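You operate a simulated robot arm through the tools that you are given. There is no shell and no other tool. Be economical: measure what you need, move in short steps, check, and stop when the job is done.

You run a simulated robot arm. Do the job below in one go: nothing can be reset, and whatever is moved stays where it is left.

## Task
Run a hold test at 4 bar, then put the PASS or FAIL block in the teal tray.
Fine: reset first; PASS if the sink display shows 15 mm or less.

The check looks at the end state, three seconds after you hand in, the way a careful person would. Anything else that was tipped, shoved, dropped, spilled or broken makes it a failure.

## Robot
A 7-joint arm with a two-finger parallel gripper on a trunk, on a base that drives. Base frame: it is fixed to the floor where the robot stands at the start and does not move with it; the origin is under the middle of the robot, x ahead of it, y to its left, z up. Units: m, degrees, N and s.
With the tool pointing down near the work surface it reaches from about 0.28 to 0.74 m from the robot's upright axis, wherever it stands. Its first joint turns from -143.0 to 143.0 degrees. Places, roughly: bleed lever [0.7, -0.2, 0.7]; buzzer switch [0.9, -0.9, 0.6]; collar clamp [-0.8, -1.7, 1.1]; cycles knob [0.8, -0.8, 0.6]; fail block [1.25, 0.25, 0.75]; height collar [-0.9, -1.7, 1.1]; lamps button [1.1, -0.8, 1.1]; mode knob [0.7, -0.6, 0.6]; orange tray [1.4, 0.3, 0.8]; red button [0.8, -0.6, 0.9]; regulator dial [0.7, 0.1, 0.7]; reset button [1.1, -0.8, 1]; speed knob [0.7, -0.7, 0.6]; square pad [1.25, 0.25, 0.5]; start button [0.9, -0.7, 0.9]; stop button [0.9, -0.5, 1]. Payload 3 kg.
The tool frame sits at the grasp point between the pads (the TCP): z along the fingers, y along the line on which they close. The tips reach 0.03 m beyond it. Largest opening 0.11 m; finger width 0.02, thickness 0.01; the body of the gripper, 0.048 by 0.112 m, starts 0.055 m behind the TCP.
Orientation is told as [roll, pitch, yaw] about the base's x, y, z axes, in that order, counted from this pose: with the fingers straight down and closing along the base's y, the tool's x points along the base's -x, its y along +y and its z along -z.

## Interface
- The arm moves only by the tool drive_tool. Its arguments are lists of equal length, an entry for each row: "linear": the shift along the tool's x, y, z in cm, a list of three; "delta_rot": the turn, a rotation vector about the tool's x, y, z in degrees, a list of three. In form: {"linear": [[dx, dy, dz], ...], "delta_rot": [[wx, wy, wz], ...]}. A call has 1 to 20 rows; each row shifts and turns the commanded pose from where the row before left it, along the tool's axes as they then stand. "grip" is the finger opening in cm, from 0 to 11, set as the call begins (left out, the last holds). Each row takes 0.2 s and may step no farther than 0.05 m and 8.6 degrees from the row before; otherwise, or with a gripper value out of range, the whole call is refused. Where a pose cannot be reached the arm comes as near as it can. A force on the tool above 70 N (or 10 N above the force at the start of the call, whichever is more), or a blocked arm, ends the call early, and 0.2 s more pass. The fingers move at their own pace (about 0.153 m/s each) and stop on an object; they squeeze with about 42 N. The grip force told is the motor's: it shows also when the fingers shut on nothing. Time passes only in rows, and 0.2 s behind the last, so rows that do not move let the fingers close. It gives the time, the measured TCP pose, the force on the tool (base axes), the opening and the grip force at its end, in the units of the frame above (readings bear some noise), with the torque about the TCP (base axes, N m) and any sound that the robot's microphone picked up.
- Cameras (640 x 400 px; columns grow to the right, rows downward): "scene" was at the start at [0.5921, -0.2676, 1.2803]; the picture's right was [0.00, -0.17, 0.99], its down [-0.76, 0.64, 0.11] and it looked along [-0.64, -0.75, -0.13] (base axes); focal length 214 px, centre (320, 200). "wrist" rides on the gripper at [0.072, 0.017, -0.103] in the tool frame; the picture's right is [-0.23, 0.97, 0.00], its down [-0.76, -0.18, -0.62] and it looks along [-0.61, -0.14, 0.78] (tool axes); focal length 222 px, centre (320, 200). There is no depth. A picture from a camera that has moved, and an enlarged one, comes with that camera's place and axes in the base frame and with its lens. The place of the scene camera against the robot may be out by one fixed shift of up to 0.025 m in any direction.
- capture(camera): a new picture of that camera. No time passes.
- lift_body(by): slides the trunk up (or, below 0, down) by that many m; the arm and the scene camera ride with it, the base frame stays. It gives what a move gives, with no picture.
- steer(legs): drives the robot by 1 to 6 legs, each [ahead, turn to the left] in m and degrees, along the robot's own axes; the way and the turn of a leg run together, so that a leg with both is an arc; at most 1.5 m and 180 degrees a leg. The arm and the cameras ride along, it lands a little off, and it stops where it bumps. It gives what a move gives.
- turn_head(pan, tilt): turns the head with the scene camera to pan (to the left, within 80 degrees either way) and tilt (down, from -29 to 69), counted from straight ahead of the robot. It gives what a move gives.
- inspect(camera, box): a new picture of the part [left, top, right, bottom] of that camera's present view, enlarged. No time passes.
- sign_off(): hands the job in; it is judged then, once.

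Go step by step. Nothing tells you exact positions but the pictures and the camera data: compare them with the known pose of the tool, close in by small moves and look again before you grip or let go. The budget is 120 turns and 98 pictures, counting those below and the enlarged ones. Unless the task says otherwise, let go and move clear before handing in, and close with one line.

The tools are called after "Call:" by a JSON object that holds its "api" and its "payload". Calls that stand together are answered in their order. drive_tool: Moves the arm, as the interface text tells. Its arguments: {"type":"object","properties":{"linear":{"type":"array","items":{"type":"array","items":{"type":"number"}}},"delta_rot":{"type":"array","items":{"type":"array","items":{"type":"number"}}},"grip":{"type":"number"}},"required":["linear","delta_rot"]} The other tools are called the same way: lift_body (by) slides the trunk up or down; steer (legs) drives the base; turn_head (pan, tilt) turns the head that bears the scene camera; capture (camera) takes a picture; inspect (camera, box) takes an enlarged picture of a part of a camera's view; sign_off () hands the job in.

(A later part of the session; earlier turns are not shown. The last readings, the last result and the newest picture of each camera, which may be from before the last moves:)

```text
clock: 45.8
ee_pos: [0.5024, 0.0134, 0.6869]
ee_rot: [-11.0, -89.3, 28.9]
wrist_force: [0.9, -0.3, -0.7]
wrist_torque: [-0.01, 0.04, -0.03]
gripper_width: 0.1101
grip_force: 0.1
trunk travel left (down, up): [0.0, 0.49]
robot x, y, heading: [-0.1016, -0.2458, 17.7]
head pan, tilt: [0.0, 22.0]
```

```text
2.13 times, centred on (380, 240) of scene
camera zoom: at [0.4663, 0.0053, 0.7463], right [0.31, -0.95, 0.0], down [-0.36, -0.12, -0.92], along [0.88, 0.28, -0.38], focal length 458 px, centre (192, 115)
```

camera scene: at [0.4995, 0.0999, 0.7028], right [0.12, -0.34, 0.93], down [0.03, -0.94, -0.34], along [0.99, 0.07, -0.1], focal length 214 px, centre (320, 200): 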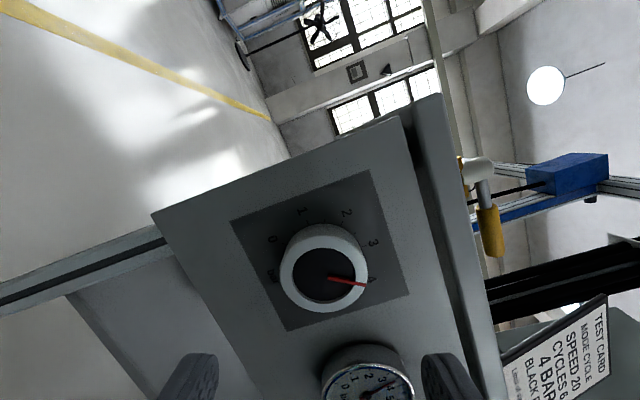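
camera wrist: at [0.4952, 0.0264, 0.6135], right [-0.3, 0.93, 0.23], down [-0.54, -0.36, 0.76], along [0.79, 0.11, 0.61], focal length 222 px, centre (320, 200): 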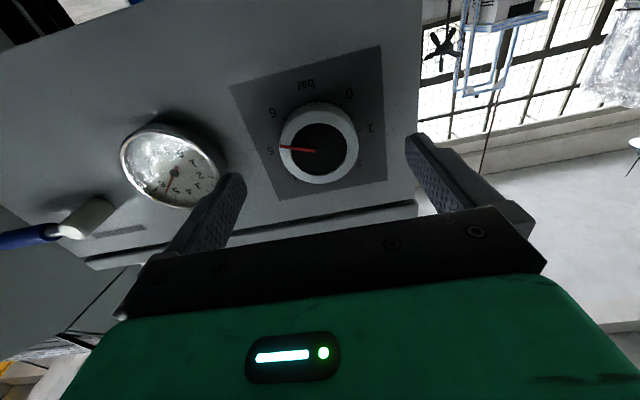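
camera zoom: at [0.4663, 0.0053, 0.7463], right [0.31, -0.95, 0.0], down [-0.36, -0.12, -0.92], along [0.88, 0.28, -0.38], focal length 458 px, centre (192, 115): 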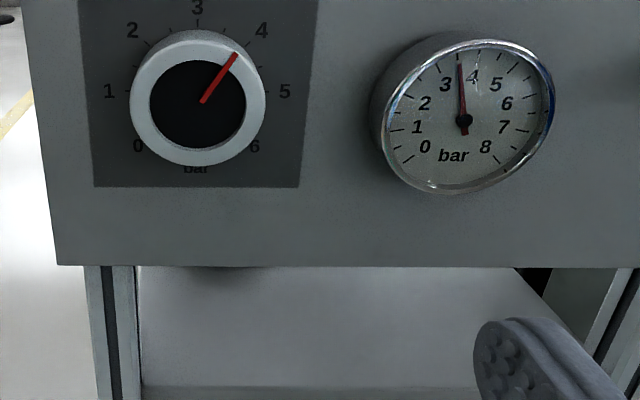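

Dial reads about 3.8 and the gauge followed to just under 4 — no bleeding needed. I'll regrip and turn about +9° clockwise.

Call:
{"api": "drive_tool", "payload": {"linear": [[0, 0, 4.5], [0, 0, 4.5], [0, 0, 4.5], [0, 0, 0.3]], "delta_rot": [[0, 0, 0], [0, 0, 0], [0, 0, 0], [0, 0, 0]], "grip": 8}}

Call:
{"api": "drive_tool", "payload": {"linear": [[0, 0, 0], [0, 0, 0], [0, 0, 0], [0, 0, 0], [0, 0, 0]], "delta_rot": [[0, 0, 0], [0, 0, 0], [0, 0, 0], [0, 0, 4.5], [0, 0, 4.5]], "grip": 5}}

Call:
{"api": "drive_tool", "payload": {"linear": [[0, 0, 0], [0, 0, 0], [0, 0, -4.5], [0, 0, -4.5], [0, -1.5, -4.5]], "delta_rot": [[0, 0, 0], [0, 0, 0], [0, 0, -3], [0, 0, -3], [0, 0, -3]], "grip": 8}}

Call:
{"api": "inspect", "payload": {"camera": "scene", "box": [220, 150, 500, 320]}}

```text
clock: 46.8
ee_pos: [0.6332, 0.0558, 0.6835]
ee_rot: [-8.4, -89.3, 26.4]
wrist_force: [0.6, 1.3, 0.3]
wrist_torque: [0.02, 0.0, 0.01]
gripper_width: 0.0803
grip_force: 0.1
trunk travel left (down, up): [0.0, 0.49]
robot x, y, heading: [-0.0992, -0.2488, 17.6]
head pan, tilt: [0.0, 22.0]
```

```text
clock: 48.0
ee_pos: [0.6332, 0.0534, 0.6842]
ee_rot: [85.5, -81.0, -67.8]
wrist_force: [-9.7, -23.1, -5.9]
wrist_torque: [0.39, -0.94, -0.7]
gripper_width: 0.0587
grip_force: 44.6
trunk travel left (down, up): [0.0, 0.49]
robot x, y, heading: [-0.0989, -0.2477, 17.6]
head pan, tilt: [0.0, 22.0]
```

```text
clock: 49.2
ee_pos: [0.5074, -0.0019, 0.6821]
ee_rot: [-12.0, -89.5, 30.0]
wrist_force: [0.2, 0.3, 0.0]
wrist_torque: [0.02, 0.01, -0.03]
gripper_width: 0.0801
grip_force: 0.0
trunk travel left (down, up): [0.0, 0.49]
robot x, y, heading: [-0.0997, -0.2483, 17.9]
head pan, tilt: [0.0, 22.0]
```

```text
2.29 times, centred on (360, 235) of scene
camera zoom: at [0.4716, -0.01, 0.7438], right [0.31, -0.95, 0.0], down [-0.36, -0.12, -0.92], along [0.88, 0.28, -0.38], focal length 490 px, centre (229, 120)
```

zoom: 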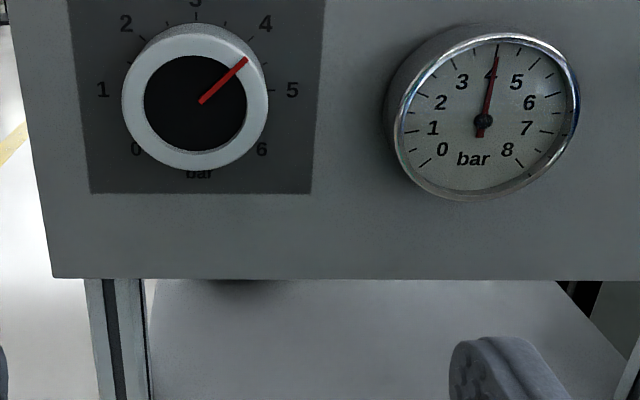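

The gauge needle seems to be on 4 now; a close look confirms or not.

Call:
{"api": "inspect", "payload": {"camera": "scene", "box": [385, 155, 485, 240]}}

Call:
{"api": "inspect", "payload": {"camera": "scene", "box": [255, 145, 355, 230]}}

```text
4.71 times, centred on (435, 198) of scene
camera zoom: at [0.4716, -0.01, 0.7438], right [0.31, -0.95, 0.0], down [-0.36, -0.12, -0.92], along [0.88, 0.28, -0.38], focal length 1009 px, centre (-221, 212)
```

zoom: 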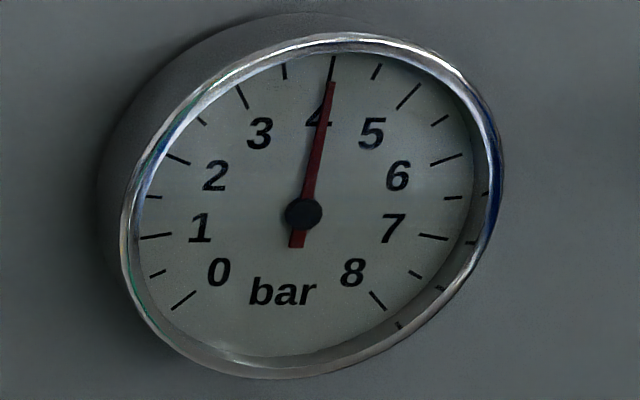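

```text
4.71 times, centred on (305, 188) of scene
camera zoom: at [0.4716, -0.01, 0.7438], right [0.31, -0.95, 0.0], down [-0.36, -0.12, -0.92], along [0.88, 0.28, -0.38], focal length 1009 px, centre (391, 259)
```

zoom: 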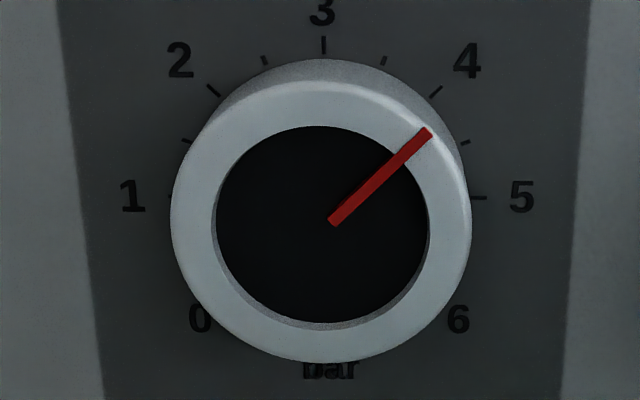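

Exactly 4 bar on dial and gauge. Now check the bleed lever's position and labels.

Call:
{"api": "inspect", "payload": {"camera": "scene", "box": [480, 120, 640, 260]}}

```text
2.86 times, centred on (560, 190) of scene
camera zoom: at [0.4716, -0.01, 0.7438], right [0.31, -0.95, 0.0], down [-0.36, -0.12, -0.92], along [0.88, 0.28, -0.38], focal length 613 px, centre (-366, 229)
```

zoom: 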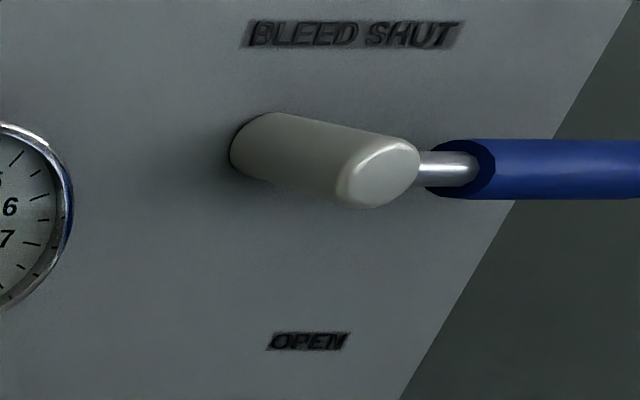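

The lever reads as shut with pressure holding at 4. Now to the control cabinet: I raise and retract the hand, then drive to about (0.06, -0.85) with heading 30°.

Call:
{"api": "drive_tool", "payload": {"linear": [[0, 0, -4], [-4, -1, -2], [-4, -1, -2], [-4, -1, -2], [-4, -1, -1], [-4, -1, 0], [-4, -1, 0], [-4, -1, 0], [-4, -1, 0], [-4, -1, 0]], "delta_rot": [[0, 0, 0], [0, 0, 0], [0, 0, 0], [0, 0, 0], [0, 0, 0], [0, 0, 0], [0, 0, 0], [0, 0, 0], [0, 0, 0], [0, 0, 0]], "grip": 0}}

Call:
{"api": "steer", "payload": {"legs": [[-0.05, 0], [0, -90], [0.6, 0], [0, 100]]}}

Call:
{"api": "capture", "payload": {"camera": "scene"}}

```text
clock: 51.4
ee_pos: [0.5301, -0.054, 0.9331]
ee_rot: [-7.2, -89.3, 25.0]
wrist_force: [0.6, -0.6, -0.8]
wrist_torque: [0.03, -0.02, -0.01]
gripper_width: 0.0
grip_force: 37.6
out of reach, approached as far as the arm can: row 1, 2, 3, 4, 5
trunk travel left (down, up): [0.0, 0.49]
robot x, y, heading: [-0.0972, -0.2481, 17.8]
head pan, tilt: [0.0, 22.0]
```

```text
clock: 55.1
ee_pos: [0.2741, -0.7757, 0.9362]
ee_rot: [-2.7, -89.5, -47.3]
wrist_force: [0.1, 0.3, -0.4]
wrist_torque: [0.02, 0.0, 0.01]
gripper_width: 0.0004
grip_force: 38.0
trunk travel left (down, up): [0.0, 0.49]
robot x, y, heading: [-0.1167, -0.2334, -51.8]
head pan, tilt: [0.0, 22.0]
stopped in leg 2: the robot was blocked; the commanded pose is now the measured one
```

```text
56 pictures are left
camera scene: at [0.2484, -0.7447, 0.9942], right [-0.76, -0.64, 0.0], down [-0.25, 0.29, -0.92], along [0.59, -0.71, -0.38], focal length 214 px, centre (320, 200)
```

scene: 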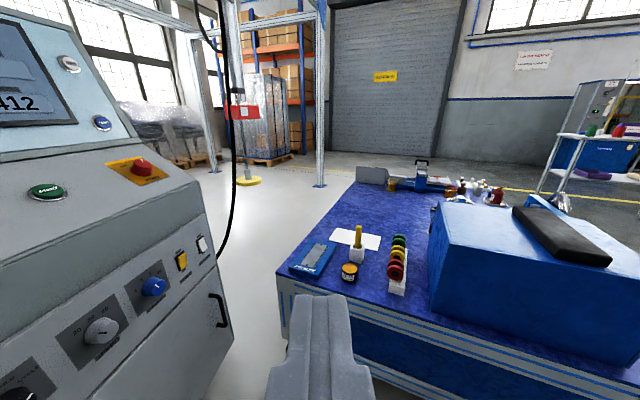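

The turn was blocked at -52°, though the hand feels no force. Let me look around the robot before moving on.

Call:
{"api": "turn_head", "payload": {"pan": -60, "tilt": 50}}

Call:
{"api": "capture", "payload": {"camera": "scene"}}

Call:
{"api": "turn_head", "payload": {"pan": 0, "tilt": 69}}

Call:
{"api": "capture", "payload": {"camera": "scene"}}

```text
clock: 56.4
ee_pos: [0.274, -0.7747, 0.9335]
ee_rot: [-5.5, -89.3, -44.6]
wrist_force: [-0.2, -0.6, -0.7]
wrist_torque: [-0.03, 0.0, 0.0]
gripper_width: 0.0002
grip_force: 37.3
trunk travel left (down, up): [0.0, 0.49]
robot x, y, heading: [-0.1121, -0.2367, -52.0]
head pan, tilt: [-60.0, 50.0]
```

```text
55 pictures are left
camera scene: at [0.1621, -0.746, 0.9526], right [-0.94, 0.34, 0.01], down [0.26, 0.72, -0.64], along [-0.22, -0.6, -0.77], focal length 214 px, centre (320, 200)
```

scene: 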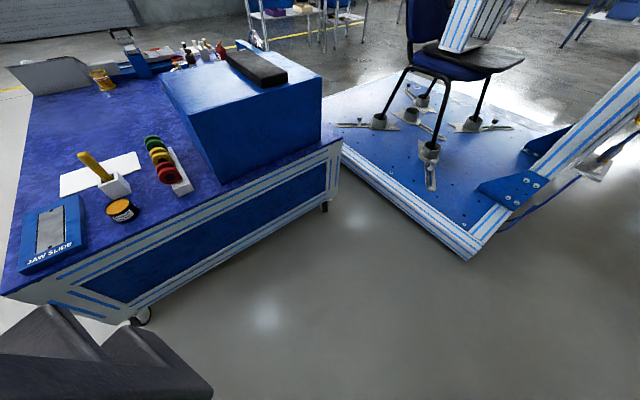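

```text
clock: 57.7
ee_pos: [0.2737, -0.7755, 0.9334]
ee_rot: [-5.8, -89.4, -44.1]
wrist_force: [-0.9, -0.2, 0.2]
wrist_torque: [0.0, 0.01, 0.0]
gripper_width: 0.0
grip_force: 37.6
trunk travel left (down, up): [0.0, 0.49]
robot x, y, heading: [-0.1149, -0.2368, -51.8]
head pan, tilt: [0.0, 68.8]
```

```text
54 pictures are left
camera scene: at [0.2242, -0.7162, 0.9305], right [-0.77, -0.64, 0.0], down [-0.6, 0.72, -0.35], along [0.23, -0.27, -0.94], focal length 214 px, centre (320, 200)
```

scene: 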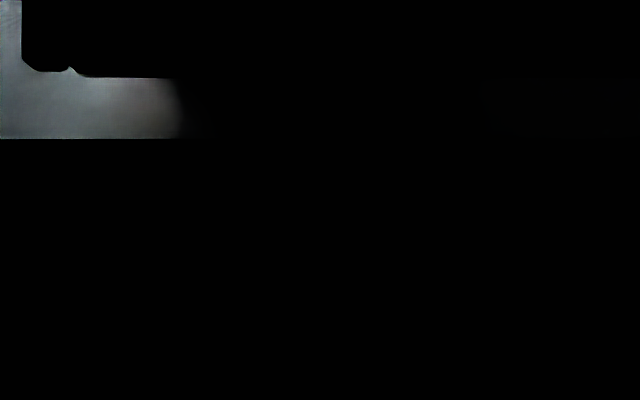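

The trolley top is low (about 0.42 m) and well clear, so nothing evident blocks. I'll look behind the robot side with the wrist camera and try a small further turn.

Call:
{"api": "turn_head", "payload": {"pan": 0, "tilt": 22}}

Call:
{"api": "steer", "payload": {"legs": [[0, -20]]}}

```text
clock: 58.9
ee_pos: [0.2739, -0.776, 0.9337]
ee_rot: [-5.9, -89.4, -44.0]
wrist_force: [-0.5, 0.2, -0.1]
wrist_torque: [-0.03, -0.03, 0.01]
gripper_width: 0.0
grip_force: 37.9
trunk travel left (down, up): [0.0, 0.49]
robot x, y, heading: [-0.1139, -0.2355, -51.7]
head pan, tilt: [0.0, 22.0]
```

```text
clock: 60.4
ee_pos: [0.0625, -0.8779, 0.934]
ee_rot: [-6.2, -89.5, -64.1]
wrist_force: [0.0, 0.2, -0.4]
wrist_torque: [-0.03, 0.0, 0.0]
gripper_width: 0.0001
grip_force: 37.7
trunk travel left (down, up): [0.0, 0.49]
robot x, y, heading: [-0.1035, -0.2297, -72.6]
head pan, tilt: [0.0, 22.0]
```

It turned freely now. I lift the trunk for clearance and proceed.

Call:
{"api": "lift_body", "payload": {"by": 0.15}}

Call:
{"api": "steer", "payload": {"legs": [[0.52, 0], [0, 95]]}}

Call:
{"api": "capture", "payload": {"camera": "scene"}}

```text
clock: 62.1
ee_pos: [0.0615, -0.878, 1.0851]
ee_rot: [-6.0, -89.4, -64.2]
wrist_force: [-0.1, -0.2, -0.8]
wrist_torque: [-0.01, 0.0, 0.04]
gripper_width: 0.0
grip_force: 37.7
trunk travel left (down, up): [-0.15, 0.34]
robot x, y, heading: [-0.0986, -0.2302, -72.5]
head pan, tilt: [0.0, 22.0]
```

```text
clock: 68.0
ee_pos: [0.7183, -0.8446, 1.0844]
ee_rot: [-4.7, -89.3, 1.1]
wrist_force: [-0.3, 0.0, 0.1]
wrist_torque: [-0.01, 0.03, 0.01]
gripper_width: 0.0
grip_force: 37.3
trunk travel left (down, up): [-0.15, 0.34]
robot x, y, heading: [0.0534, -0.778, -3.8]
head pan, tilt: [0.0, 22.0]
stopped in leg 2: the robot was blocked; the commanded pose is now the measured one
```

```text
53 pictures are left
camera scene: at [0.6807, -0.8391, 1.145], right [-0.06, -1.0, 0.0], down [-0.39, 0.02, -0.92], along [0.92, -0.06, -0.39], focal length 214 px, centre (320, 200)
```

scene: 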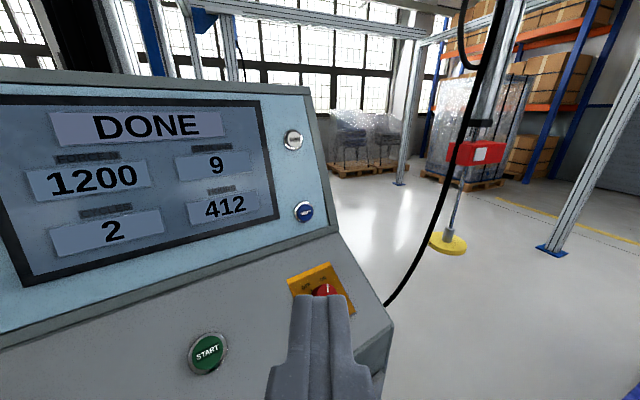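

Blocked again, though the hand feels nothing. From here the display is well visible; I read its labels and the button panel.

Call:
{"api": "inspect", "payload": {"camera": "scene", "box": [0, 80, 340, 300]}}

Call:
{"api": "capture", "payload": {"camera": "wrist"}}

```text
1.82 times, centred on (170, 190) of scene
camera zoom: at [0.6807, -0.8391, 1.145], right [-0.06, -1.0, 0.0], down [-0.39, 0.02, -0.92], along [0.92, -0.06, -0.39], focal length 390 px, centre (593, 218)
```

zoom: 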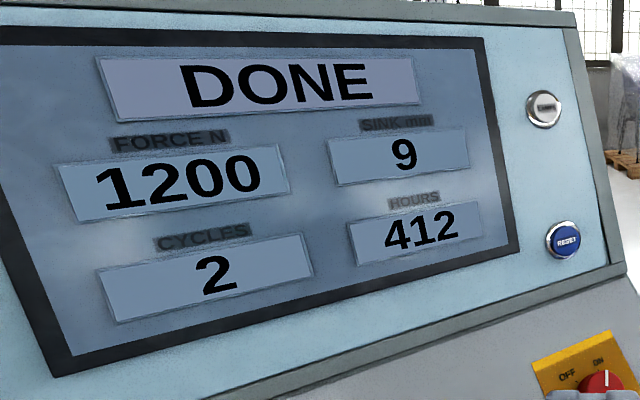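

```text
51 pictures are left
camera wrist: at [0.6159, -0.8216, 1.0136], right [0.06, 0.97, 0.23], down [-0.62, -0.14, 0.77], along [0.78, -0.19, 0.6], focal length 222 px, centre (320, 200)
```

wrist: 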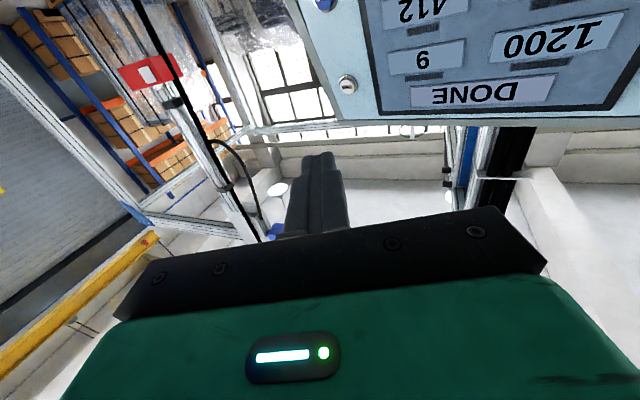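

Display: FORCE N, SINK mm 9 (old run), CYCLES, HOURS; the key switch is ON. Next the mode knob: back the base 12 cm, lower the trunk, and turn the hand to face the lower panel.

Call:
{"api": "steer", "payload": {"legs": [[-0.12, 0]]}}

Call:
{"api": "lift_body", "payload": {"by": -0.15}}

Call:
{"api": "drive_tool", "payload": {"linear": [[0, 0, 0], [0, 0, 0], [0, 0, 0], [0, 0, 0], [4, 0, 0], [4, 0, 0], [4, 0, 0], [4, 0, 0], [4, 0, 0]], "delta_rot": [[-7.5, 0, 0], [-7.5, 0, 0], [-7.5, 0, 0], [-6.5, 0, 0], [0, 0, 0], [0, 0, 0], [0, 0, 0], [0, 0, 0], [0, 0, 0]]}}

Call:
{"api": "capture", "payload": {"camera": "scene"}}

```text
clock: 69.3
ee_pos: [0.597, -0.8364, 1.0854]
ee_rot: [-4.9, -89.4, 1.4]
wrist_force: [-0.5, 1.1, -0.1]
wrist_torque: [0.02, 0.02, 0.03]
gripper_width: 0.0001
grip_force: 37.4
trunk travel left (down, up): [-0.15, 0.34]
robot x, y, heading: [-0.0653, -0.7749, -3.9]
head pan, tilt: [0.0, 22.0]
```

```text
clock: 71.0
ee_pos: [0.5977, -0.8358, 0.9354]
ee_rot: [-5.0, -89.4, 1.6]
wrist_force: [0.2, -0.6, -1.0]
wrist_torque: [-0.03, 0.0, -0.02]
gripper_width: 0.0
grip_force: 37.7
trunk travel left (down, up): [0.0, 0.49]
robot x, y, heading: [-0.0671, -0.7754, -3.8]
head pan, tilt: [0.0, 22.0]
```

```text
clock: 73.0
ee_pos: [0.5971, -0.8341, 0.7309]
ee_rot: [24.7, -89.4, 1.0]
wrist_force: [-0.8, 0.0, -0.7]
wrist_torque: [-0.02, 0.01, 0.01]
gripper_width: 0.0
grip_force: 38.2
trunk travel left (down, up): [0.0, 0.49]
robot x, y, heading: [-0.0661, -0.7707, -4.1]
head pan, tilt: [0.0, 22.0]
```

```text
50 pictures are left
camera scene: at [0.5611, -0.8475, 0.7925], right [0.43, -0.9, 0.0], down [-0.35, -0.16, -0.92], along [0.83, 0.4, -0.38], focal length 214 px, centre (320, 200)
```

scene: 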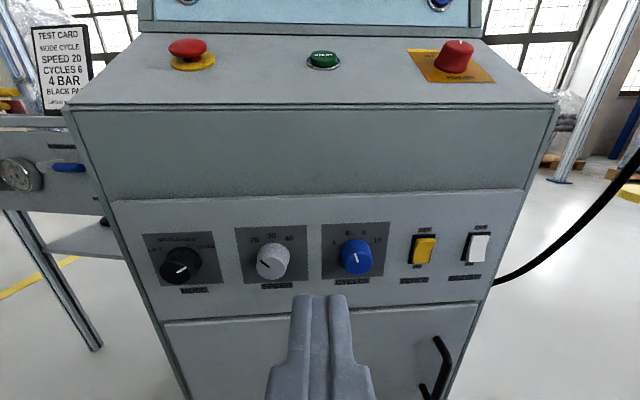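

A fine front view of the whole panel. Enlarging the knobs to read their settings.

Call:
{"api": "inspect", "payload": {"camera": "scene", "box": [130, 215, 310, 305]}}

Call:
{"api": "inspect", "payload": {"camera": "scene", "box": [310, 210, 510, 310]}}

```text
3.56 times, centred on (220, 260) of scene
camera zoom: at [0.5611, -0.8475, 0.7925], right [0.43, -0.9, 0.0], down [-0.35, -0.16, -0.92], along [0.83, 0.4, -0.38], focal length 763 px, centre (676, -13)
```

zoom: 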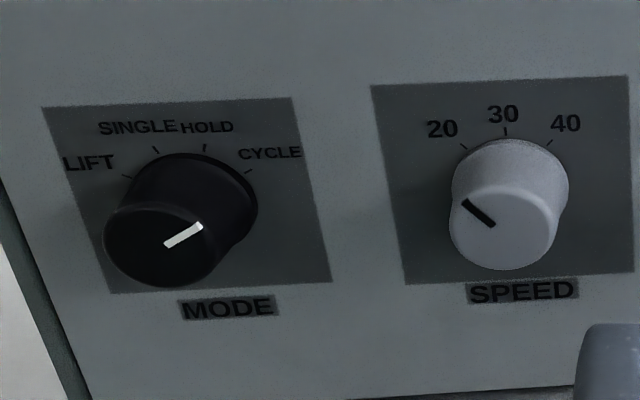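

```text
3.20 times, centred on (410, 260) of scene
camera zoom: at [0.5611, -0.8475, 0.7925], right [0.43, -0.9, 0.0], down [-0.35, -0.16, -0.92], along [0.83, 0.4, -0.38], focal length 686 px, centre (32, 8)
```

zoom: 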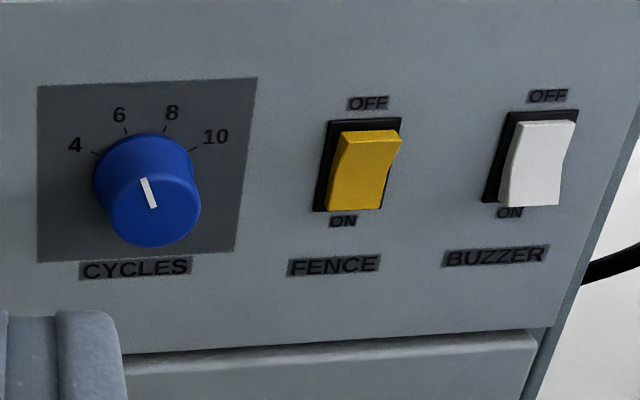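

Mode is at CYCLE; HOLD is one notch counter-clockwise (~40°). Speed 20, cycles 6, fence ON. I'll bring the hand in front of the mode knob.

Call:
{"api": "drive_tool", "payload": {"linear": [[2, 3.6, 0.6], [2, 3.6, 0.6], [2, 3.6, 1], [2, 3.6, 1], [2, 3.6, 1]], "delta_rot": [[-0.6, 0, 0], [-0.6, 0, 0], [-0.6, 0, 0], [-0.6, 0, 0], [-0.6, 0, 0]], "grip": 9}}

Call:
{"api": "capture", "payload": {"camera": "scene"}}

Call:
{"api": "capture", "payload": {"camera": "wrist"}}

```text
clock: 74.2
ee_pos: [0.5497, -0.6538, 0.6341]
ee_rot: [22.5, -89.3, 6.1]
wrist_force: [-0.5, 1.4, 0.1]
wrist_torque: [0.02, 0.02, 0.03]
gripper_width: 0.09
grip_force: 0.2
trunk travel left (down, up): [0.0, 0.49]
robot x, y, heading: [-0.0645, -0.7752, -3.7]
head pan, tilt: [0.0, 22.0]
```

```text
47 pictures are left
camera scene: at [0.5169, -0.67, 0.694], right [0.48, -0.88, -0.01], down [-0.34, -0.18, -0.92], along [0.81, 0.44, -0.39], focal length 214 px, centre (320, 200)
```

scene: 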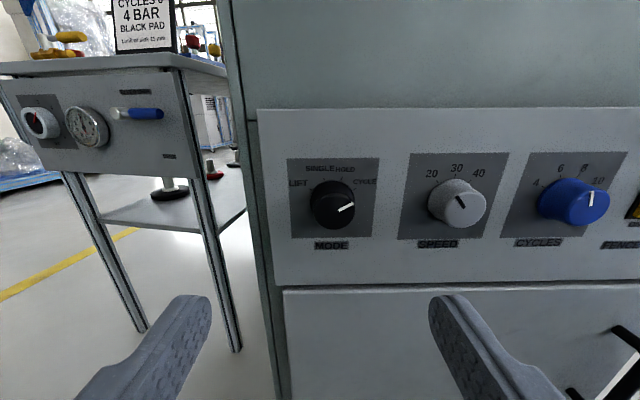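

```text
46 pictures are left
camera wrist: at [0.4508, -0.6903, 0.5627], right [-0.46, 0.86, 0.23], down [-0.45, -0.45, 0.77], along [0.76, 0.25, 0.6], focal length 222 px, centre (320, 200)
```

wrist: 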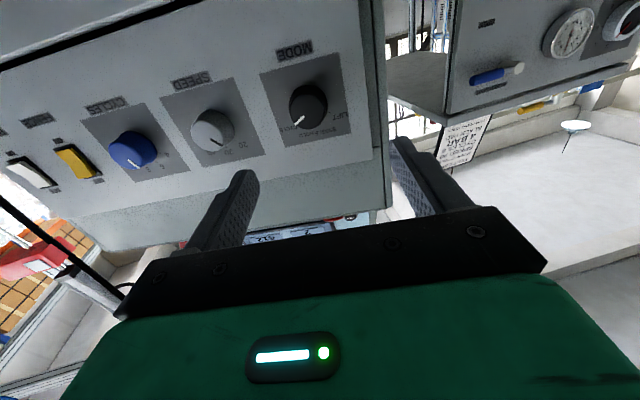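

Knob front found at (0.6925, -0.590, 0.6245) from both cameras. Advancing around it with 7 cm opening; also a peek at the shelf under the bench, where pads lie.

Call:
{"api": "inspect", "payload": {"camera": "scene", "box": [90, 80, 250, 260]}}

Call:
{"api": "drive_tool", "payload": {"linear": [[1, -1.2, 2], [0, 0, 4], [0, 0, 4], [0, 0, 2]], "delta_rot": [[0, 0, 0], [0, 0, 0], [0, 0, 0], [0, 0, 0]], "grip": 7}}

Call:
{"api": "capture", "payload": {"camera": "scene"}}

```text
2.22 times, centred on (170, 170) of scene
camera zoom: at [0.5169, -0.67, 0.694], right [0.48, -0.88, -0.01], down [-0.34, -0.18, -0.92], along [0.81, 0.44, -0.39], focal length 477 px, centre (653, 267)
```

zoom: 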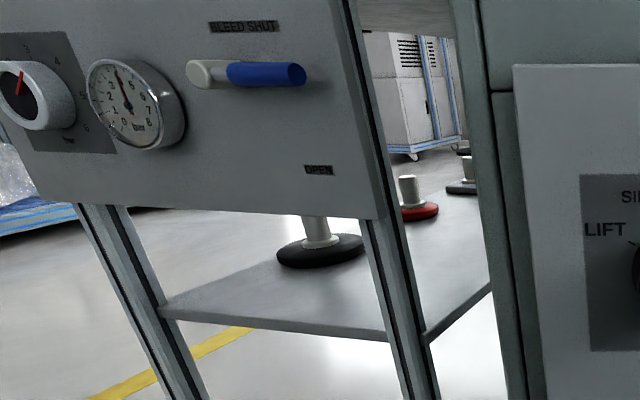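

```text
clock: 75.2
ee_pos: [0.6634, -0.6096, 0.6253]
ee_rot: [30.5, -89.4, -2.0]
wrist_force: [-0.9, 0.6, 0.1]
wrist_torque: [-0.02, -0.04, -0.02]
gripper_width: 0.0704
grip_force: 0.0
trunk travel left (down, up): [0.0, 0.49]
robot x, y, heading: [-0.0685, -0.775, -3.5]
head pan, tilt: [0.0, 22.0]
```

```text
44 pictures are left
camera scene: at [0.6284, -0.6241, 0.6847], right [0.48, -0.88, -0.01], down [-0.34, -0.18, -0.92], along [0.81, 0.44, -0.38], focal length 214 px, centre (320, 200)
```

scene: 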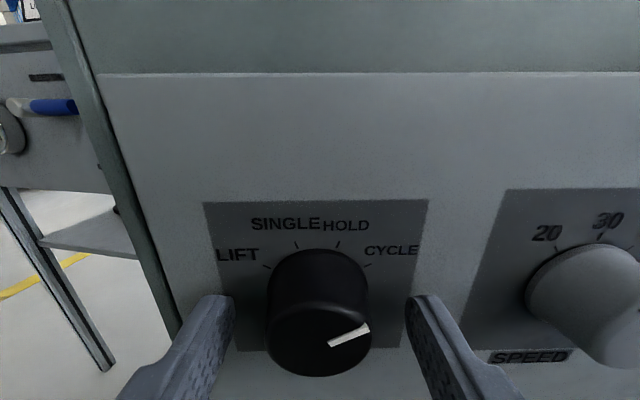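

The knob is well centred. Advancing 3 cm, gripping and turning -40°.

Call:
{"api": "drive_tool", "payload": {"linear": [[0, 0, 1.5], [0, 0, 1], [0, 0, 0]], "delta_rot": [[0, 0, 0], [0, 0, 0], [0, 0, 0]]}}

Call:
{"api": "drive_tool", "payload": {"linear": [[0, 0, 0], [0, 0, 0], [0, 0, 0], [0, 0, 0], [0, 0, 0], [0, 0, 0], [0, 0, 0], [0, 0, 0], [0, 0, 0]], "delta_rot": [[0, 0, 0], [0, 0, 0], [0, 0, 0], [0, 0, -6.7], [0, 0, -6.7], [0, 0, -6.7], [0, 0, -6.7], [0, 0, -6.7], [0, 0, -6.7]], "grip": 3}}

Call:
{"api": "capture", "payload": {"camera": "scene"}}

```text
clock: 75.6
ee_pos: [0.668, -0.607, 0.6248]
ee_rot: [27.4, -89.1, 1.1]
wrist_force: [-64.2, -32.6, 22.5]
wrist_torque: [1.33, -0.79, 2.96]
gripper_width: 0.0711
grip_force: 1.5
trunk travel left (down, up): [0.0, 0.49]
robot x, y, heading: [-0.0634, -0.7738, -4.0]
head pan, tilt: [0.0, 22.0]
stopped in row 2: the force on the tool passed its limit at 120 N (the readings are from after the stop); the commanded pose is now the measured one
```

```text
clock: 75.9
ee_pos: [0.6641, -0.6013, 0.6248]
ee_rot: [22.3, -89.0, 7.0]
wrist_force: [-64.1, -18.0, 22.0]
wrist_torque: [0.78, -0.98, 2.71]
gripper_width: 0.0542
grip_force: 24.6
trunk travel left (down, up): [0.0, 0.49]
robot x, y, heading: [-0.0689, -0.7733, -3.8]
head pan, tilt: [0.0, 22.0]
stopped in row 1: the force on the tool passed its limit at 91 N (the readings are from after the stop); the commanded pose is now the measured one
```

```text
43 pictures are left
camera scene: at [0.6311, -0.615, 0.685], right [0.49, -0.87, -0.01], down [-0.34, -0.19, -0.92], along [0.8, 0.46, -0.39], focal length 214 px, centre (320, 200)
```

scene: 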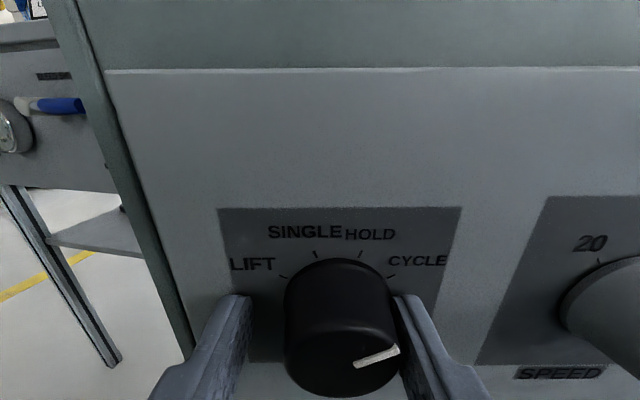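

The tips met the panel and the hand slid left a bit. I open, back off 7 mm and recentre before gripping.

Call:
{"api": "drive_tool", "payload": {"linear": [[0, 0, -0.7], [0, -0.7, 0], [0, 0, 0]], "delta_rot": [[0, 0, 0], [0, 0, 0], [0, 0, 0]], "grip": 7}}

Call:
{"api": "drive_tool", "payload": {"linear": [[0, 0, 0], [0, 0, 0], [0, 0, 0]], "delta_rot": [[0, 0, 0], [0, 0, 0], [0, 0, 0]], "grip": 3}}

```text
clock: 76.7
ee_pos: [0.6643, -0.6087, 0.6206]
ee_rot: [20.2, -88.7, 8.9]
wrist_force: [0.1, 0.0, 0.0]
wrist_torque: [-0.01, 0.01, -0.03]
gripper_width: 0.0698
grip_force: 0.1
trunk travel left (down, up): [0.0, 0.49]
robot x, y, heading: [-0.0674, -0.7693, -4.0]
head pan, tilt: [0.0, 22.0]
```

```text
clock: 77.5
ee_pos: [0.6638, -0.6071, 0.6201]
ee_rot: [18.0, -88.7, 11.3]
wrist_force: [-10.2, 14.4, -1.4]
wrist_torque: [-0.15, 0.06, 0.85]
gripper_width: 0.0401
grip_force: 45.0
trunk travel left (down, up): [0.0, 0.49]
robot x, y, heading: [-0.0658, -0.7753, -4.0]
head pan, tilt: [0.0, 22.0]
```

Gripped at 4 cm. Turning counter-clockwise 40°.

Call:
{"api": "drive_tool", "payload": {"linear": [[0, 0, 0], [0, 0, 0], [0, 0, 0], [0, 0, 0], [0, 0, 0], [0, 0, 0]], "delta_rot": [[0, 0, -6.7], [0, 0, -6.7], [0, 0, -6.7], [0, 0, -6.7], [0, 0, -6.7], [0, 0, -6.7]]}}

Call:
{"api": "capture", "payload": {"camera": "scene"}}

```text
clock: 78.9
ee_pos: [0.6653, -0.6121, 0.6228]
ee_rot: [-88.6, -50.1, 117.9]
wrist_force: [9.4, -2.1, 6.6]
wrist_torque: [-0.14, 0.41, -0.79]
gripper_width: 0.0401
grip_force: 44.8
trunk travel left (down, up): [0.0, 0.49]
robot x, y, heading: [-0.0679, -0.7747, -3.8]
head pan, tilt: [0.0, 22.0]
```

```text
42 pictures are left
camera scene: at [0.6088, -0.5844, 0.6656], right [0.38, -0.67, 0.64], down [-0.05, -0.71, -0.71], along [0.92, 0.24, -0.3], focal length 214 px, centre (320, 200)
```

scene: 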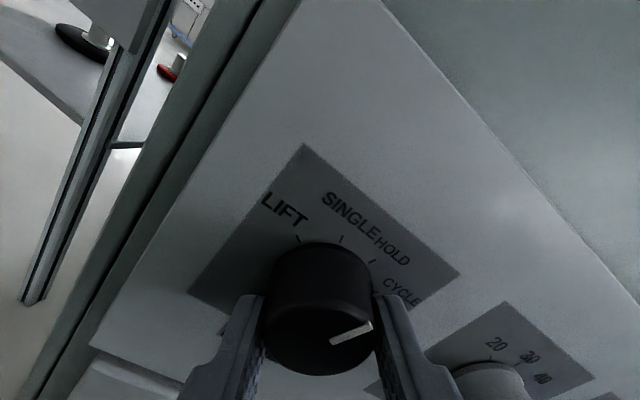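

The knob turned with the hand. Release, back out, level the hand and verify.

Call:
{"api": "drive_tool", "payload": {"linear": [[0, 0, 0], [0, 0, 0], [0, 0, -3], [0, 0, -3], [0, 0, -3], [0, 0, 0], [0, 0, 0], [0, 0, 0], [0, 0, 0]], "delta_rot": [[0, 0, 0], [0, 0, 0], [0, 0, 0], [0, 0, 6.7], [0, 0, 6.7], [0, 0, 6.7], [0, 0, 6.7], [0, 0, 6.7], [0, 0, 6.7]], "grip": 7}}

Call:
{"api": "inspect", "payload": {"camera": "scene", "box": [230, 130, 430, 290]}}

```text
clock: 80.9
ee_pos: [0.586, -0.6543, 0.6231]
ee_rot: [23.1, -88.6, 6.1]
wrist_force: [0.4, 0.2, -0.4]
wrist_torque: [0.01, 0.0, -0.01]
gripper_width: 0.0702
grip_force: 0.0
trunk travel left (down, up): [0.0, 0.49]
robot x, y, heading: [-0.0641, -0.7735, -3.7]
head pan, tilt: [0.0, 22.0]
```

```text
2.50 times, centred on (330, 210) of scene
camera zoom: at [0.5536, -0.6698, 0.6832], right [0.49, -0.87, -0.01], down [-0.35, -0.19, -0.92], along [0.8, 0.45, -0.39], focal length 536 px, centre (295, 175)
```

zoom: 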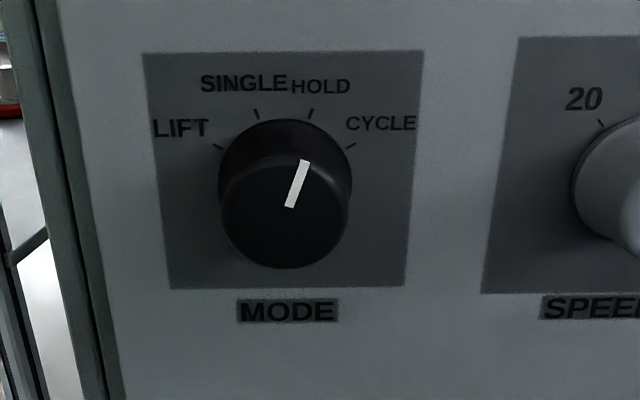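

Mode is HOLD. Next the reset button, which I triangulate at (1.069, -0.833, 0.969), with START at (0.881, -0.704, 0.859). I back off, raise the hand well up and pitch it 30° down.

Call:
{"api": "steer", "payload": {"legs": [[-0.1, 0]]}}

Call:
{"api": "lift_body", "payload": {"by": 0.3}}

Call:
{"api": "drive_tool", "payload": {"linear": [[-4, 0, 0], [-4, 0, 0], [-4, 0, 0], [-4, 0, 0], [-4, 0, 0], [0, 0, 0], [0, 0, 0], [0, 0, 0], [0, 0, 0]], "delta_rot": [[0, 0, 0], [0, 0, 0], [0, 0, 0], [0, 0, 0], [0, 0, 0], [0, 7.5, 0], [0, 7.5, 0], [0, 7.5, 0], [0, 7.5, 0]], "grip": 0}}

```text
clock: 82.1
ee_pos: [0.4879, -0.6475, 0.6221]
ee_rot: [20.7, -88.7, 8.5]
wrist_force: [1.0, -0.2, 1.0]
wrist_torque: [0.01, -0.01, 0.0]
gripper_width: 0.0699
grip_force: 0.0
trunk travel left (down, up): [0.0, 0.49]
robot x, y, heading: [-0.1643, -0.7645, -3.9]
head pan, tilt: [0.0, 22.0]
```

```text
clock: 85.1
ee_pos: [0.4889, -0.649, 0.9225]
ee_rot: [20.6, -88.8, 8.6]
wrist_force: [0.4, 0.5, 0.4]
wrist_torque: [-0.02, -0.01, -0.02]
gripper_width: 0.0702
grip_force: 0.0
trunk travel left (down, up): [-0.3, 0.19]
robot x, y, heading: [-0.164, -0.767, -3.7]
head pan, tilt: [0.0, 22.0]
```

```text
clock: 87.1
ee_pos: [0.4934, -0.6488, 1.1232]
ee_rot: [1.0, -58.8, 28.4]
wrist_force: [0.1, -0.7, -0.3]
wrist_torque: [0.09, -0.01, 0.07]
gripper_width: 0.0001
grip_force: 37.3
trunk travel left (down, up): [-0.3, 0.19]
robot x, y, heading: [-0.1615, -0.7664, -4.2]
head pan, tilt: [0.0, 22.0]
```

Now drive 0.36 m ahead with the hand high, then look.

Call:
{"api": "steer", "payload": {"legs": [[0.36, 0]]}}

Call:
{"api": "capture", "payload": {"camera": "scene"}}

```text
clock: 89.4
ee_pos: [0.8523, -0.669, 1.1236]
ee_rot: [1.0, -58.8, 28.8]
wrist_force: [-0.3, 0.5, -0.7]
wrist_torque: [-0.02, -0.02, 0.0]
gripper_width: 0.0001
grip_force: 37.7
trunk travel left (down, up): [-0.3, 0.19]
robot x, y, heading: [0.1974, -0.7892, -3.6]
head pan, tilt: [0.0, 22.0]
```

```text
40 pictures are left
camera scene: at [0.8569, -0.6636, 1.1915], right [0.49, -0.87, -0.01], down [-0.7, -0.39, -0.6], along [0.52, 0.3, -0.8], focal length 214 px, centre (320, 200)
```

scene: 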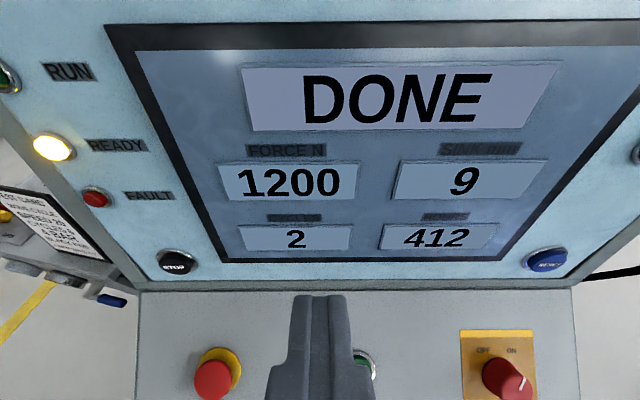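

Reset agrees at about (1.068, -0.829, 0.969). I move the closed fingers sideways and in, to 4 cm in front of it.

Call:
{"api": "drive_tool", "payload": {"linear": [[0.8, -4.1, 0], [0.8, -4.1, 0], [0.8, -4.1, 0], [0.8, -4.1, 0], [1, -4.1, 0], [1, -4, 0], [1.1, 0, 3.5], [1.1, 0, 3.5], [0, 0, 3.6]], "delta_rot": [[0, 0, 0], [0, 0, 0], [0, 0, 0], [0, 0, 0], [0, 0, 0], [0, 0, 0], [0, 0, 0], [0, 0, 0], [0, 0, 0]]}}

Call:
{"api": "capture", "payload": {"camera": "scene"}}

Call:
{"api": "capture", "payload": {"camera": "wrist"}}

```text
clock: 91.4
ee_pos: [1.0192, -0.8556, 1.0031]
ee_rot: [0.7, -58.9, 28.7]
wrist_force: [-0.1, 0.0, -0.9]
wrist_torque: [0.0, -0.01, 0.03]
gripper_width: 0.0
grip_force: 37.4
trunk travel left (down, up): [-0.3, 0.19]
robot x, y, heading: [0.1962, -0.7886, -3.4]
head pan, tilt: [0.0, 22.0]
```

```text
39 pictures are left
camera scene: at [1.0231, -0.85, 1.0722], right [0.49, -0.87, -0.01], down [-0.7, -0.39, -0.6], along [0.52, 0.3, -0.8], focal length 214 px, centre (320, 200)
```

scene: 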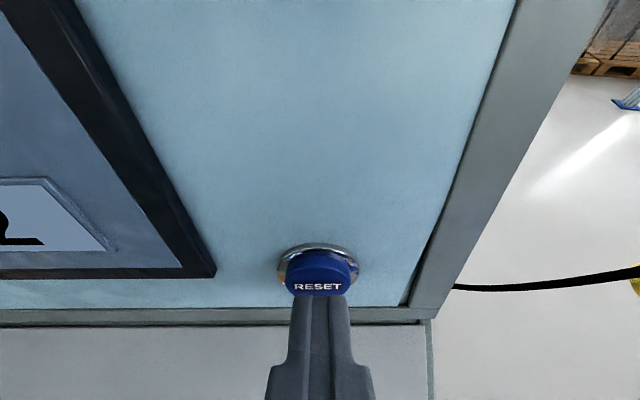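

```text
38 pictures are left
camera wrist: at [0.9011, -0.9032, 0.9955], right [-0.37, 0.91, 0.2], down [-0.03, -0.23, 0.97], along [0.93, 0.36, 0.11], focal length 222 px, centre (320, 200)
```

wrist: 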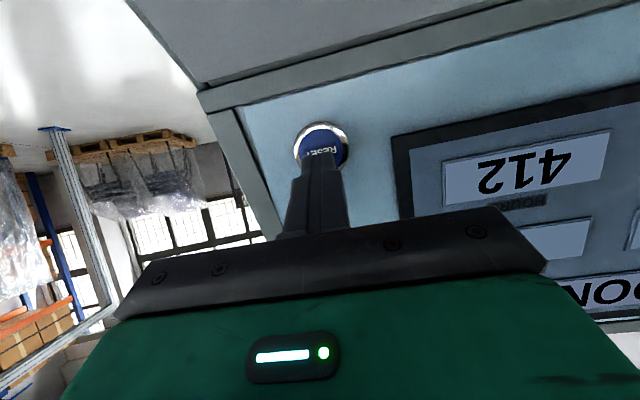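

Fingers line up with RESET. Pressing in small steps.

Call:
{"api": "drive_tool", "payload": {"linear": [[-0.5, 0, 1], [0, 0, 1], [0, 0, 0.7], [0, 0, 0.5], [0, 0, 0.4]], "delta_rot": [[0, 0, 0], [0, 0, 0], [0, 0, 0], [0, 0, 0], [0, 0, 0]]}}

Call:
{"api": "inspect", "payload": {"camera": "wrist", "box": [250, 60, 640, 310]}}

```text
clock: 92.2
ee_pos: [1.0333, -0.8487, 1.0008]
ee_rot: [0.9, -59.1, 28.4]
wrist_force: [-58.0, -7.8, 23.3]
wrist_torque: [0.41, -0.14, 0.65]
gripper_width: 0.0
grip_force: 37.9
trunk travel left (down, up): [-0.3, 0.19]
robot x, y, heading: [0.1969, -0.7886, -3.6]
head pan, tilt: [0.0, 22.0]
heard: click
stopped in row 4: the force on the tool passed its limit at 77 N (the readings are from after the stop); the commanded pose is now the measured one
```

```text
1.60 times, centred on (445, 185) of wrist
camera zoom: at [0.9155, -0.8955, 0.9907], right [-0.37, 0.91, 0.2], down [-0.04, -0.23, 0.97], along [0.93, 0.35, 0.12], focal length 355 px, centre (120, 224)
```

zoom: 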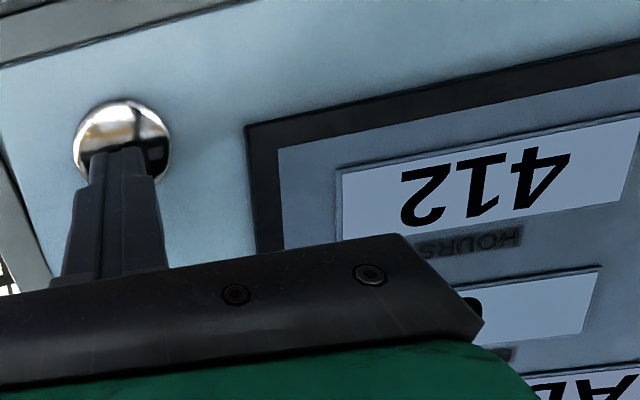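

A click, and the display changed. I pull back and check it.

Call:
{"api": "drive_tool", "payload": {"linear": [[0, 0, -3], [0, 0, -4], [0, 0, -4], [-2, 4, 0], [-2, 4, 0], [0, 4, 0]], "delta_rot": [[0, 0, 0], [0, 0, 0], [0, 0, 0], [0, 0, 0], [0, 0, 0], [0, 0, 0]]}}

Call:
{"api": "capture", "payload": {"camera": "scene"}}

```text
clock: 93.7
ee_pos: [0.9166, -0.7778, 1.0864]
ee_rot: [1.0, -58.9, 28.2]
wrist_force: [0.0, -0.5, -0.6]
wrist_torque: [0.01, -0.02, 0.05]
gripper_width: 0.0001
grip_force: 37.7
trunk travel left (down, up): [-0.3, 0.19]
robot x, y, heading: [0.1929, -0.7885, -3.8]
head pan, tilt: [0.0, 22.0]
```

```text
36 pictures are left
camera scene: at [0.9205, -0.7723, 1.156], right [0.49, -0.87, -0.01], down [-0.7, -0.39, -0.6], along [0.52, 0.3, -0.8], focal length 214 px, centre (320, 200)
```

scene: 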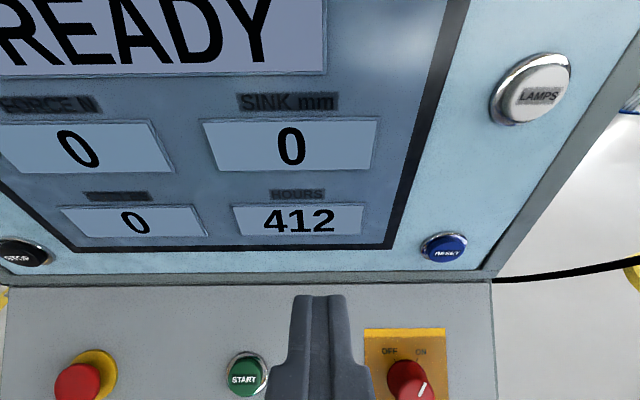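

Reset worked: READY with zeros. Now tilt the hand to 65° down and go above START at (0.882, -0.701, 0.86).

Call:
{"api": "drive_tool", "payload": {"linear": [[0, 0, 0], [0, 0, 0], [0, 0, 0], [0, 0, 0], [1.82, 1.68, 2], [1.82, 1.68, 2], [1.82, 1.68, 2], [1.82, 1.68, 2.5], [1.82, 1.68, 2.5]], "delta_rot": [[0, 8.5, 0], [0, 8.5, 0], [0, 8.5, 0], [0, 8.5, 0], [0, 0, 0], [0, 0, 0], [0, 0, 0], [0, 0, 0], [0, 0, 0]]}}

Call:
{"api": "capture", "payload": {"camera": "scene"}}

Call:
{"api": "capture", "payload": {"camera": "wrist"}}

```text
clock: 95.7
ee_pos: [0.8438, -0.7219, 0.9498]
ee_rot: [0.6, -24.9, 28.8]
wrist_force: [-0.1, -1.0, -0.3]
wrist_torque: [0.01, -0.01, 0.0]
gripper_width: 0.0002
grip_force: 38.3
trunk travel left (down, up): [-0.3, 0.19]
robot x, y, heading: [0.1986, -0.7886, -3.6]
head pan, tilt: [0.0, 22.0]
```

```text
35 pictures are left
camera scene: at [0.888, -0.6942, 1.0003], right [0.49, -0.87, -0.01], down [-0.87, -0.49, -0.05], along [0.04, 0.03, -1.0], focal length 214 px, centre (320, 200)
```

scene: 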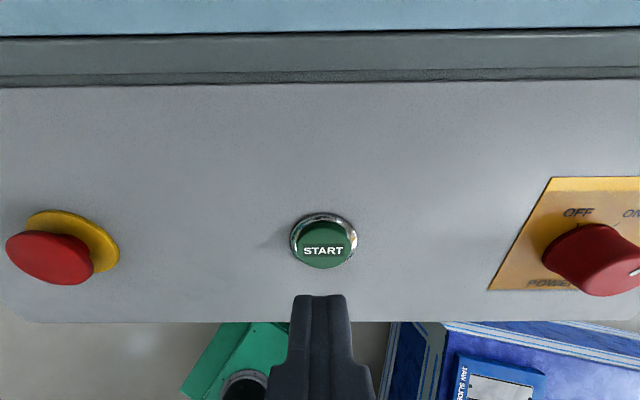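

```text
34 pictures are left
camera wrist: at [0.7412, -0.7613, 1.0134], right [-0.29, 0.95, 0.1], down [0.46, 0.05, 0.88], along [0.83, 0.31, -0.46], focal length 222 px, centre (320, 200)
```

wrist: 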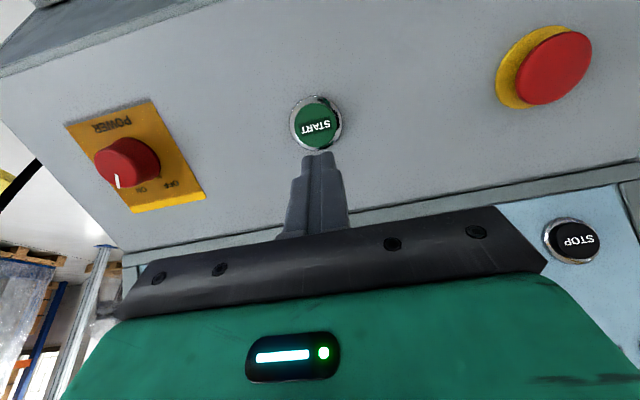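

The finger line hits START's centre; contact expected after ~6 cm. Pressing.

Call:
{"api": "drive_tool", "payload": {"linear": [[0, 0, 2.5], [0, 0, 2], [0, 0, 1], [0, 0, 0.6], [0, 0, 0.5], [0, 0, 0.5], [0, 0, 0.5]], "delta_rot": [[0, 0, 0], [0, 0, 0], [0, 0, 0], [0, 0, 0], [0, 0, 0], [0, 0, 0], [0, 0, 0]]}}

Call:
{"api": "drive_tool", "payload": {"linear": [[0, 0, -3], [0, 0, -4], [0, 0, -4], [0, 0, -4]], "delta_rot": [[0, 0, 0], [0, 0, 0], [0, -8, 0], [0, -8, 0]]}}

Call:
{"api": "turn_head", "payload": {"pan": 0, "tilt": -15}}

Call:
{"api": "capture", "payload": {"camera": "scene"}}

```text
clock: 96.8
ee_pos: [0.8655, -0.7115, 0.9007]
ee_rot: [0.2, -25.7, 28.9]
wrist_force: [-42.2, -15.6, 40.2]
wrist_torque: [0.06, 0.16, 0.19]
gripper_width: 0.0
grip_force: 37.6
trunk travel left (down, up): [-0.3, 0.19]
robot x, y, heading: [0.197, -0.7923, -3.4]
head pan, tilt: [0.0, 22.0]
heard: click
stopped in row 5: the force on the tool passed its limit at 77 N (the readings are from after the stop); the commanded pose is now the measured one
```

```text
clock: 97.8
ee_pos: [0.8084, -0.7455, 1.0285]
ee_rot: [0.5, -41.5, 28.7]
wrist_force: [-0.2, 1.0, -0.1]
wrist_torque: [-0.03, 0.04, -0.04]
gripper_width: 0.0
grip_force: 37.9
trunk travel left (down, up): [-0.3, 0.19]
robot x, y, heading: [0.1946, -0.7928, -3.9]
head pan, tilt: [0.0, 22.0]
```

```text
clock: 98.8
ee_pos: [0.8088, -0.746, 1.0272]
ee_rot: [0.6, -41.3, 28.7]
wrist_force: [0.4, 0.3, -1.0]
wrist_torque: [0.0, 0.01, 0.0]
gripper_width: 0.0
grip_force: 37.7
trunk travel left (down, up): [-0.3, 0.19]
robot x, y, heading: [0.1995, -0.7908, -3.7]
head pan, tilt: [0.0, -15.0]
```

```text
33 pictures are left
camera scene: at [0.8654, -0.7108, 1.1373], right [0.48, -0.87, -0.01], down [-0.49, -0.27, -0.83], along [0.73, 0.41, -0.56], focal length 214 px, centre (320, 200)
```

scene: 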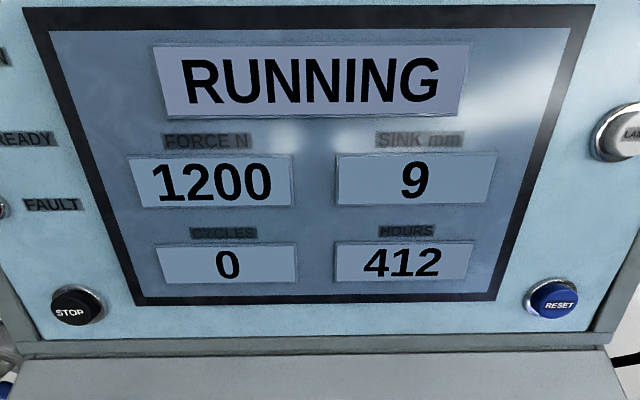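

RUNNING, with force 1200 and sink 9 so far. I wait several seconds for the test to end.

Call:
{"api": "drive_tool", "payload": {"linear": [[0, 0, 0], [0, 0, 0], [0, 0, 0], [0, 0, 0], [0, 0, 0], [0, 0, 0], [0, 0, 0], [0, 0, 0], [0, 0, 0], [0, 0, 0], [0, 0, 0], [0, 0, 0], [0, 0, 0], [0, 0, 0], [0, 0, 0], [0, 0, 0], [0, 0, 0], [0, 0, 0], [0, 0, 0], [0, 0, 0]], "delta_rot": [[0, 0, 0], [0, 0, 0], [0, 0, 0], [0, 0, 0], [0, 0, 0], [0, 0, 0], [0, 0, 0], [0, 0, 0], [0, 0, 0], [0, 0, 0], [0, 0, 0], [0, 0, 0], [0, 0, 0], [0, 0, 0], [0, 0, 0], [0, 0, 0], [0, 0, 0], [0, 0, 0], [0, 0, 0], [0, 0, 0]]}}

Call:
{"api": "drive_tool", "payload": {"linear": [[0, 0, 0], [0, 0, 0], [0, 0, 0], [0, 0, 0], [0, 0, 0], [0, 0, 0], [0, 0, 0], [0, 0, 0], [0, 0, 0], [0, 0, 0], [0, 0, 0], [0, 0, 0], [0, 0, 0], [0, 0, 0], [0, 0, 0], [0, 0, 0], [0, 0, 0], [0, 0, 0], [0, 0, 0], [0, 0, 0]], "delta_rot": [[0, 0, 0], [0, 0, 0], [0, 0, 0], [0, 0, 0], [0, 0, 0], [0, 0, 0], [0, 0, 0], [0, 0, 0], [0, 0, 0], [0, 0, 0], [0, 0, 0], [0, 0, 0], [0, 0, 0], [0, 0, 0], [0, 0, 0], [0, 0, 0], [0, 0, 0], [0, 0, 0], [0, 0, 0], [0, 0, 0]]}}

Call:
{"api": "capture", "payload": {"camera": "scene"}}

```text
clock: 103.0
ee_pos: [0.809, -0.7462, 1.0273]
ee_rot: [0.4, -41.4, 28.7]
wrist_force: [0.6, 0.6, 0.0]
wrist_torque: [0.0, 0.0, 0.03]
gripper_width: 0.0
grip_force: 37.4
trunk travel left (down, up): [-0.3, 0.19]
robot x, y, heading: [0.1957, -0.7926, -3.6]
head pan, tilt: [0.0, -15.0]
```

```text
clock: 107.2
ee_pos: [0.8089, -0.7458, 1.0269]
ee_rot: [0.4, -41.4, 28.7]
wrist_force: [0.1, 0.0, -1.0]
wrist_torque: [0.05, 0.02, -0.02]
gripper_width: 0.0
grip_force: 37.8
trunk travel left (down, up): [-0.3, 0.19]
robot x, y, heading: [0.1947, -0.7902, -3.8]
head pan, tilt: [0.0, -15.0]
```

```text
32 pictures are left
camera scene: at [0.8653, -0.711, 1.1376], right [0.48, -0.87, -0.01], down [-0.49, -0.26, -0.83], along [0.73, 0.41, -0.55], focal length 214 px, centre (320, 200)
```

scene: 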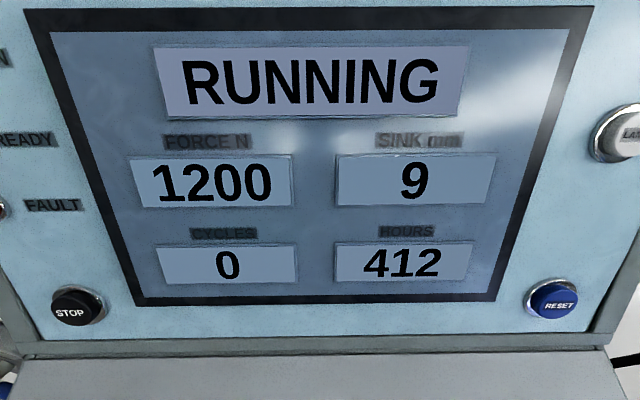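

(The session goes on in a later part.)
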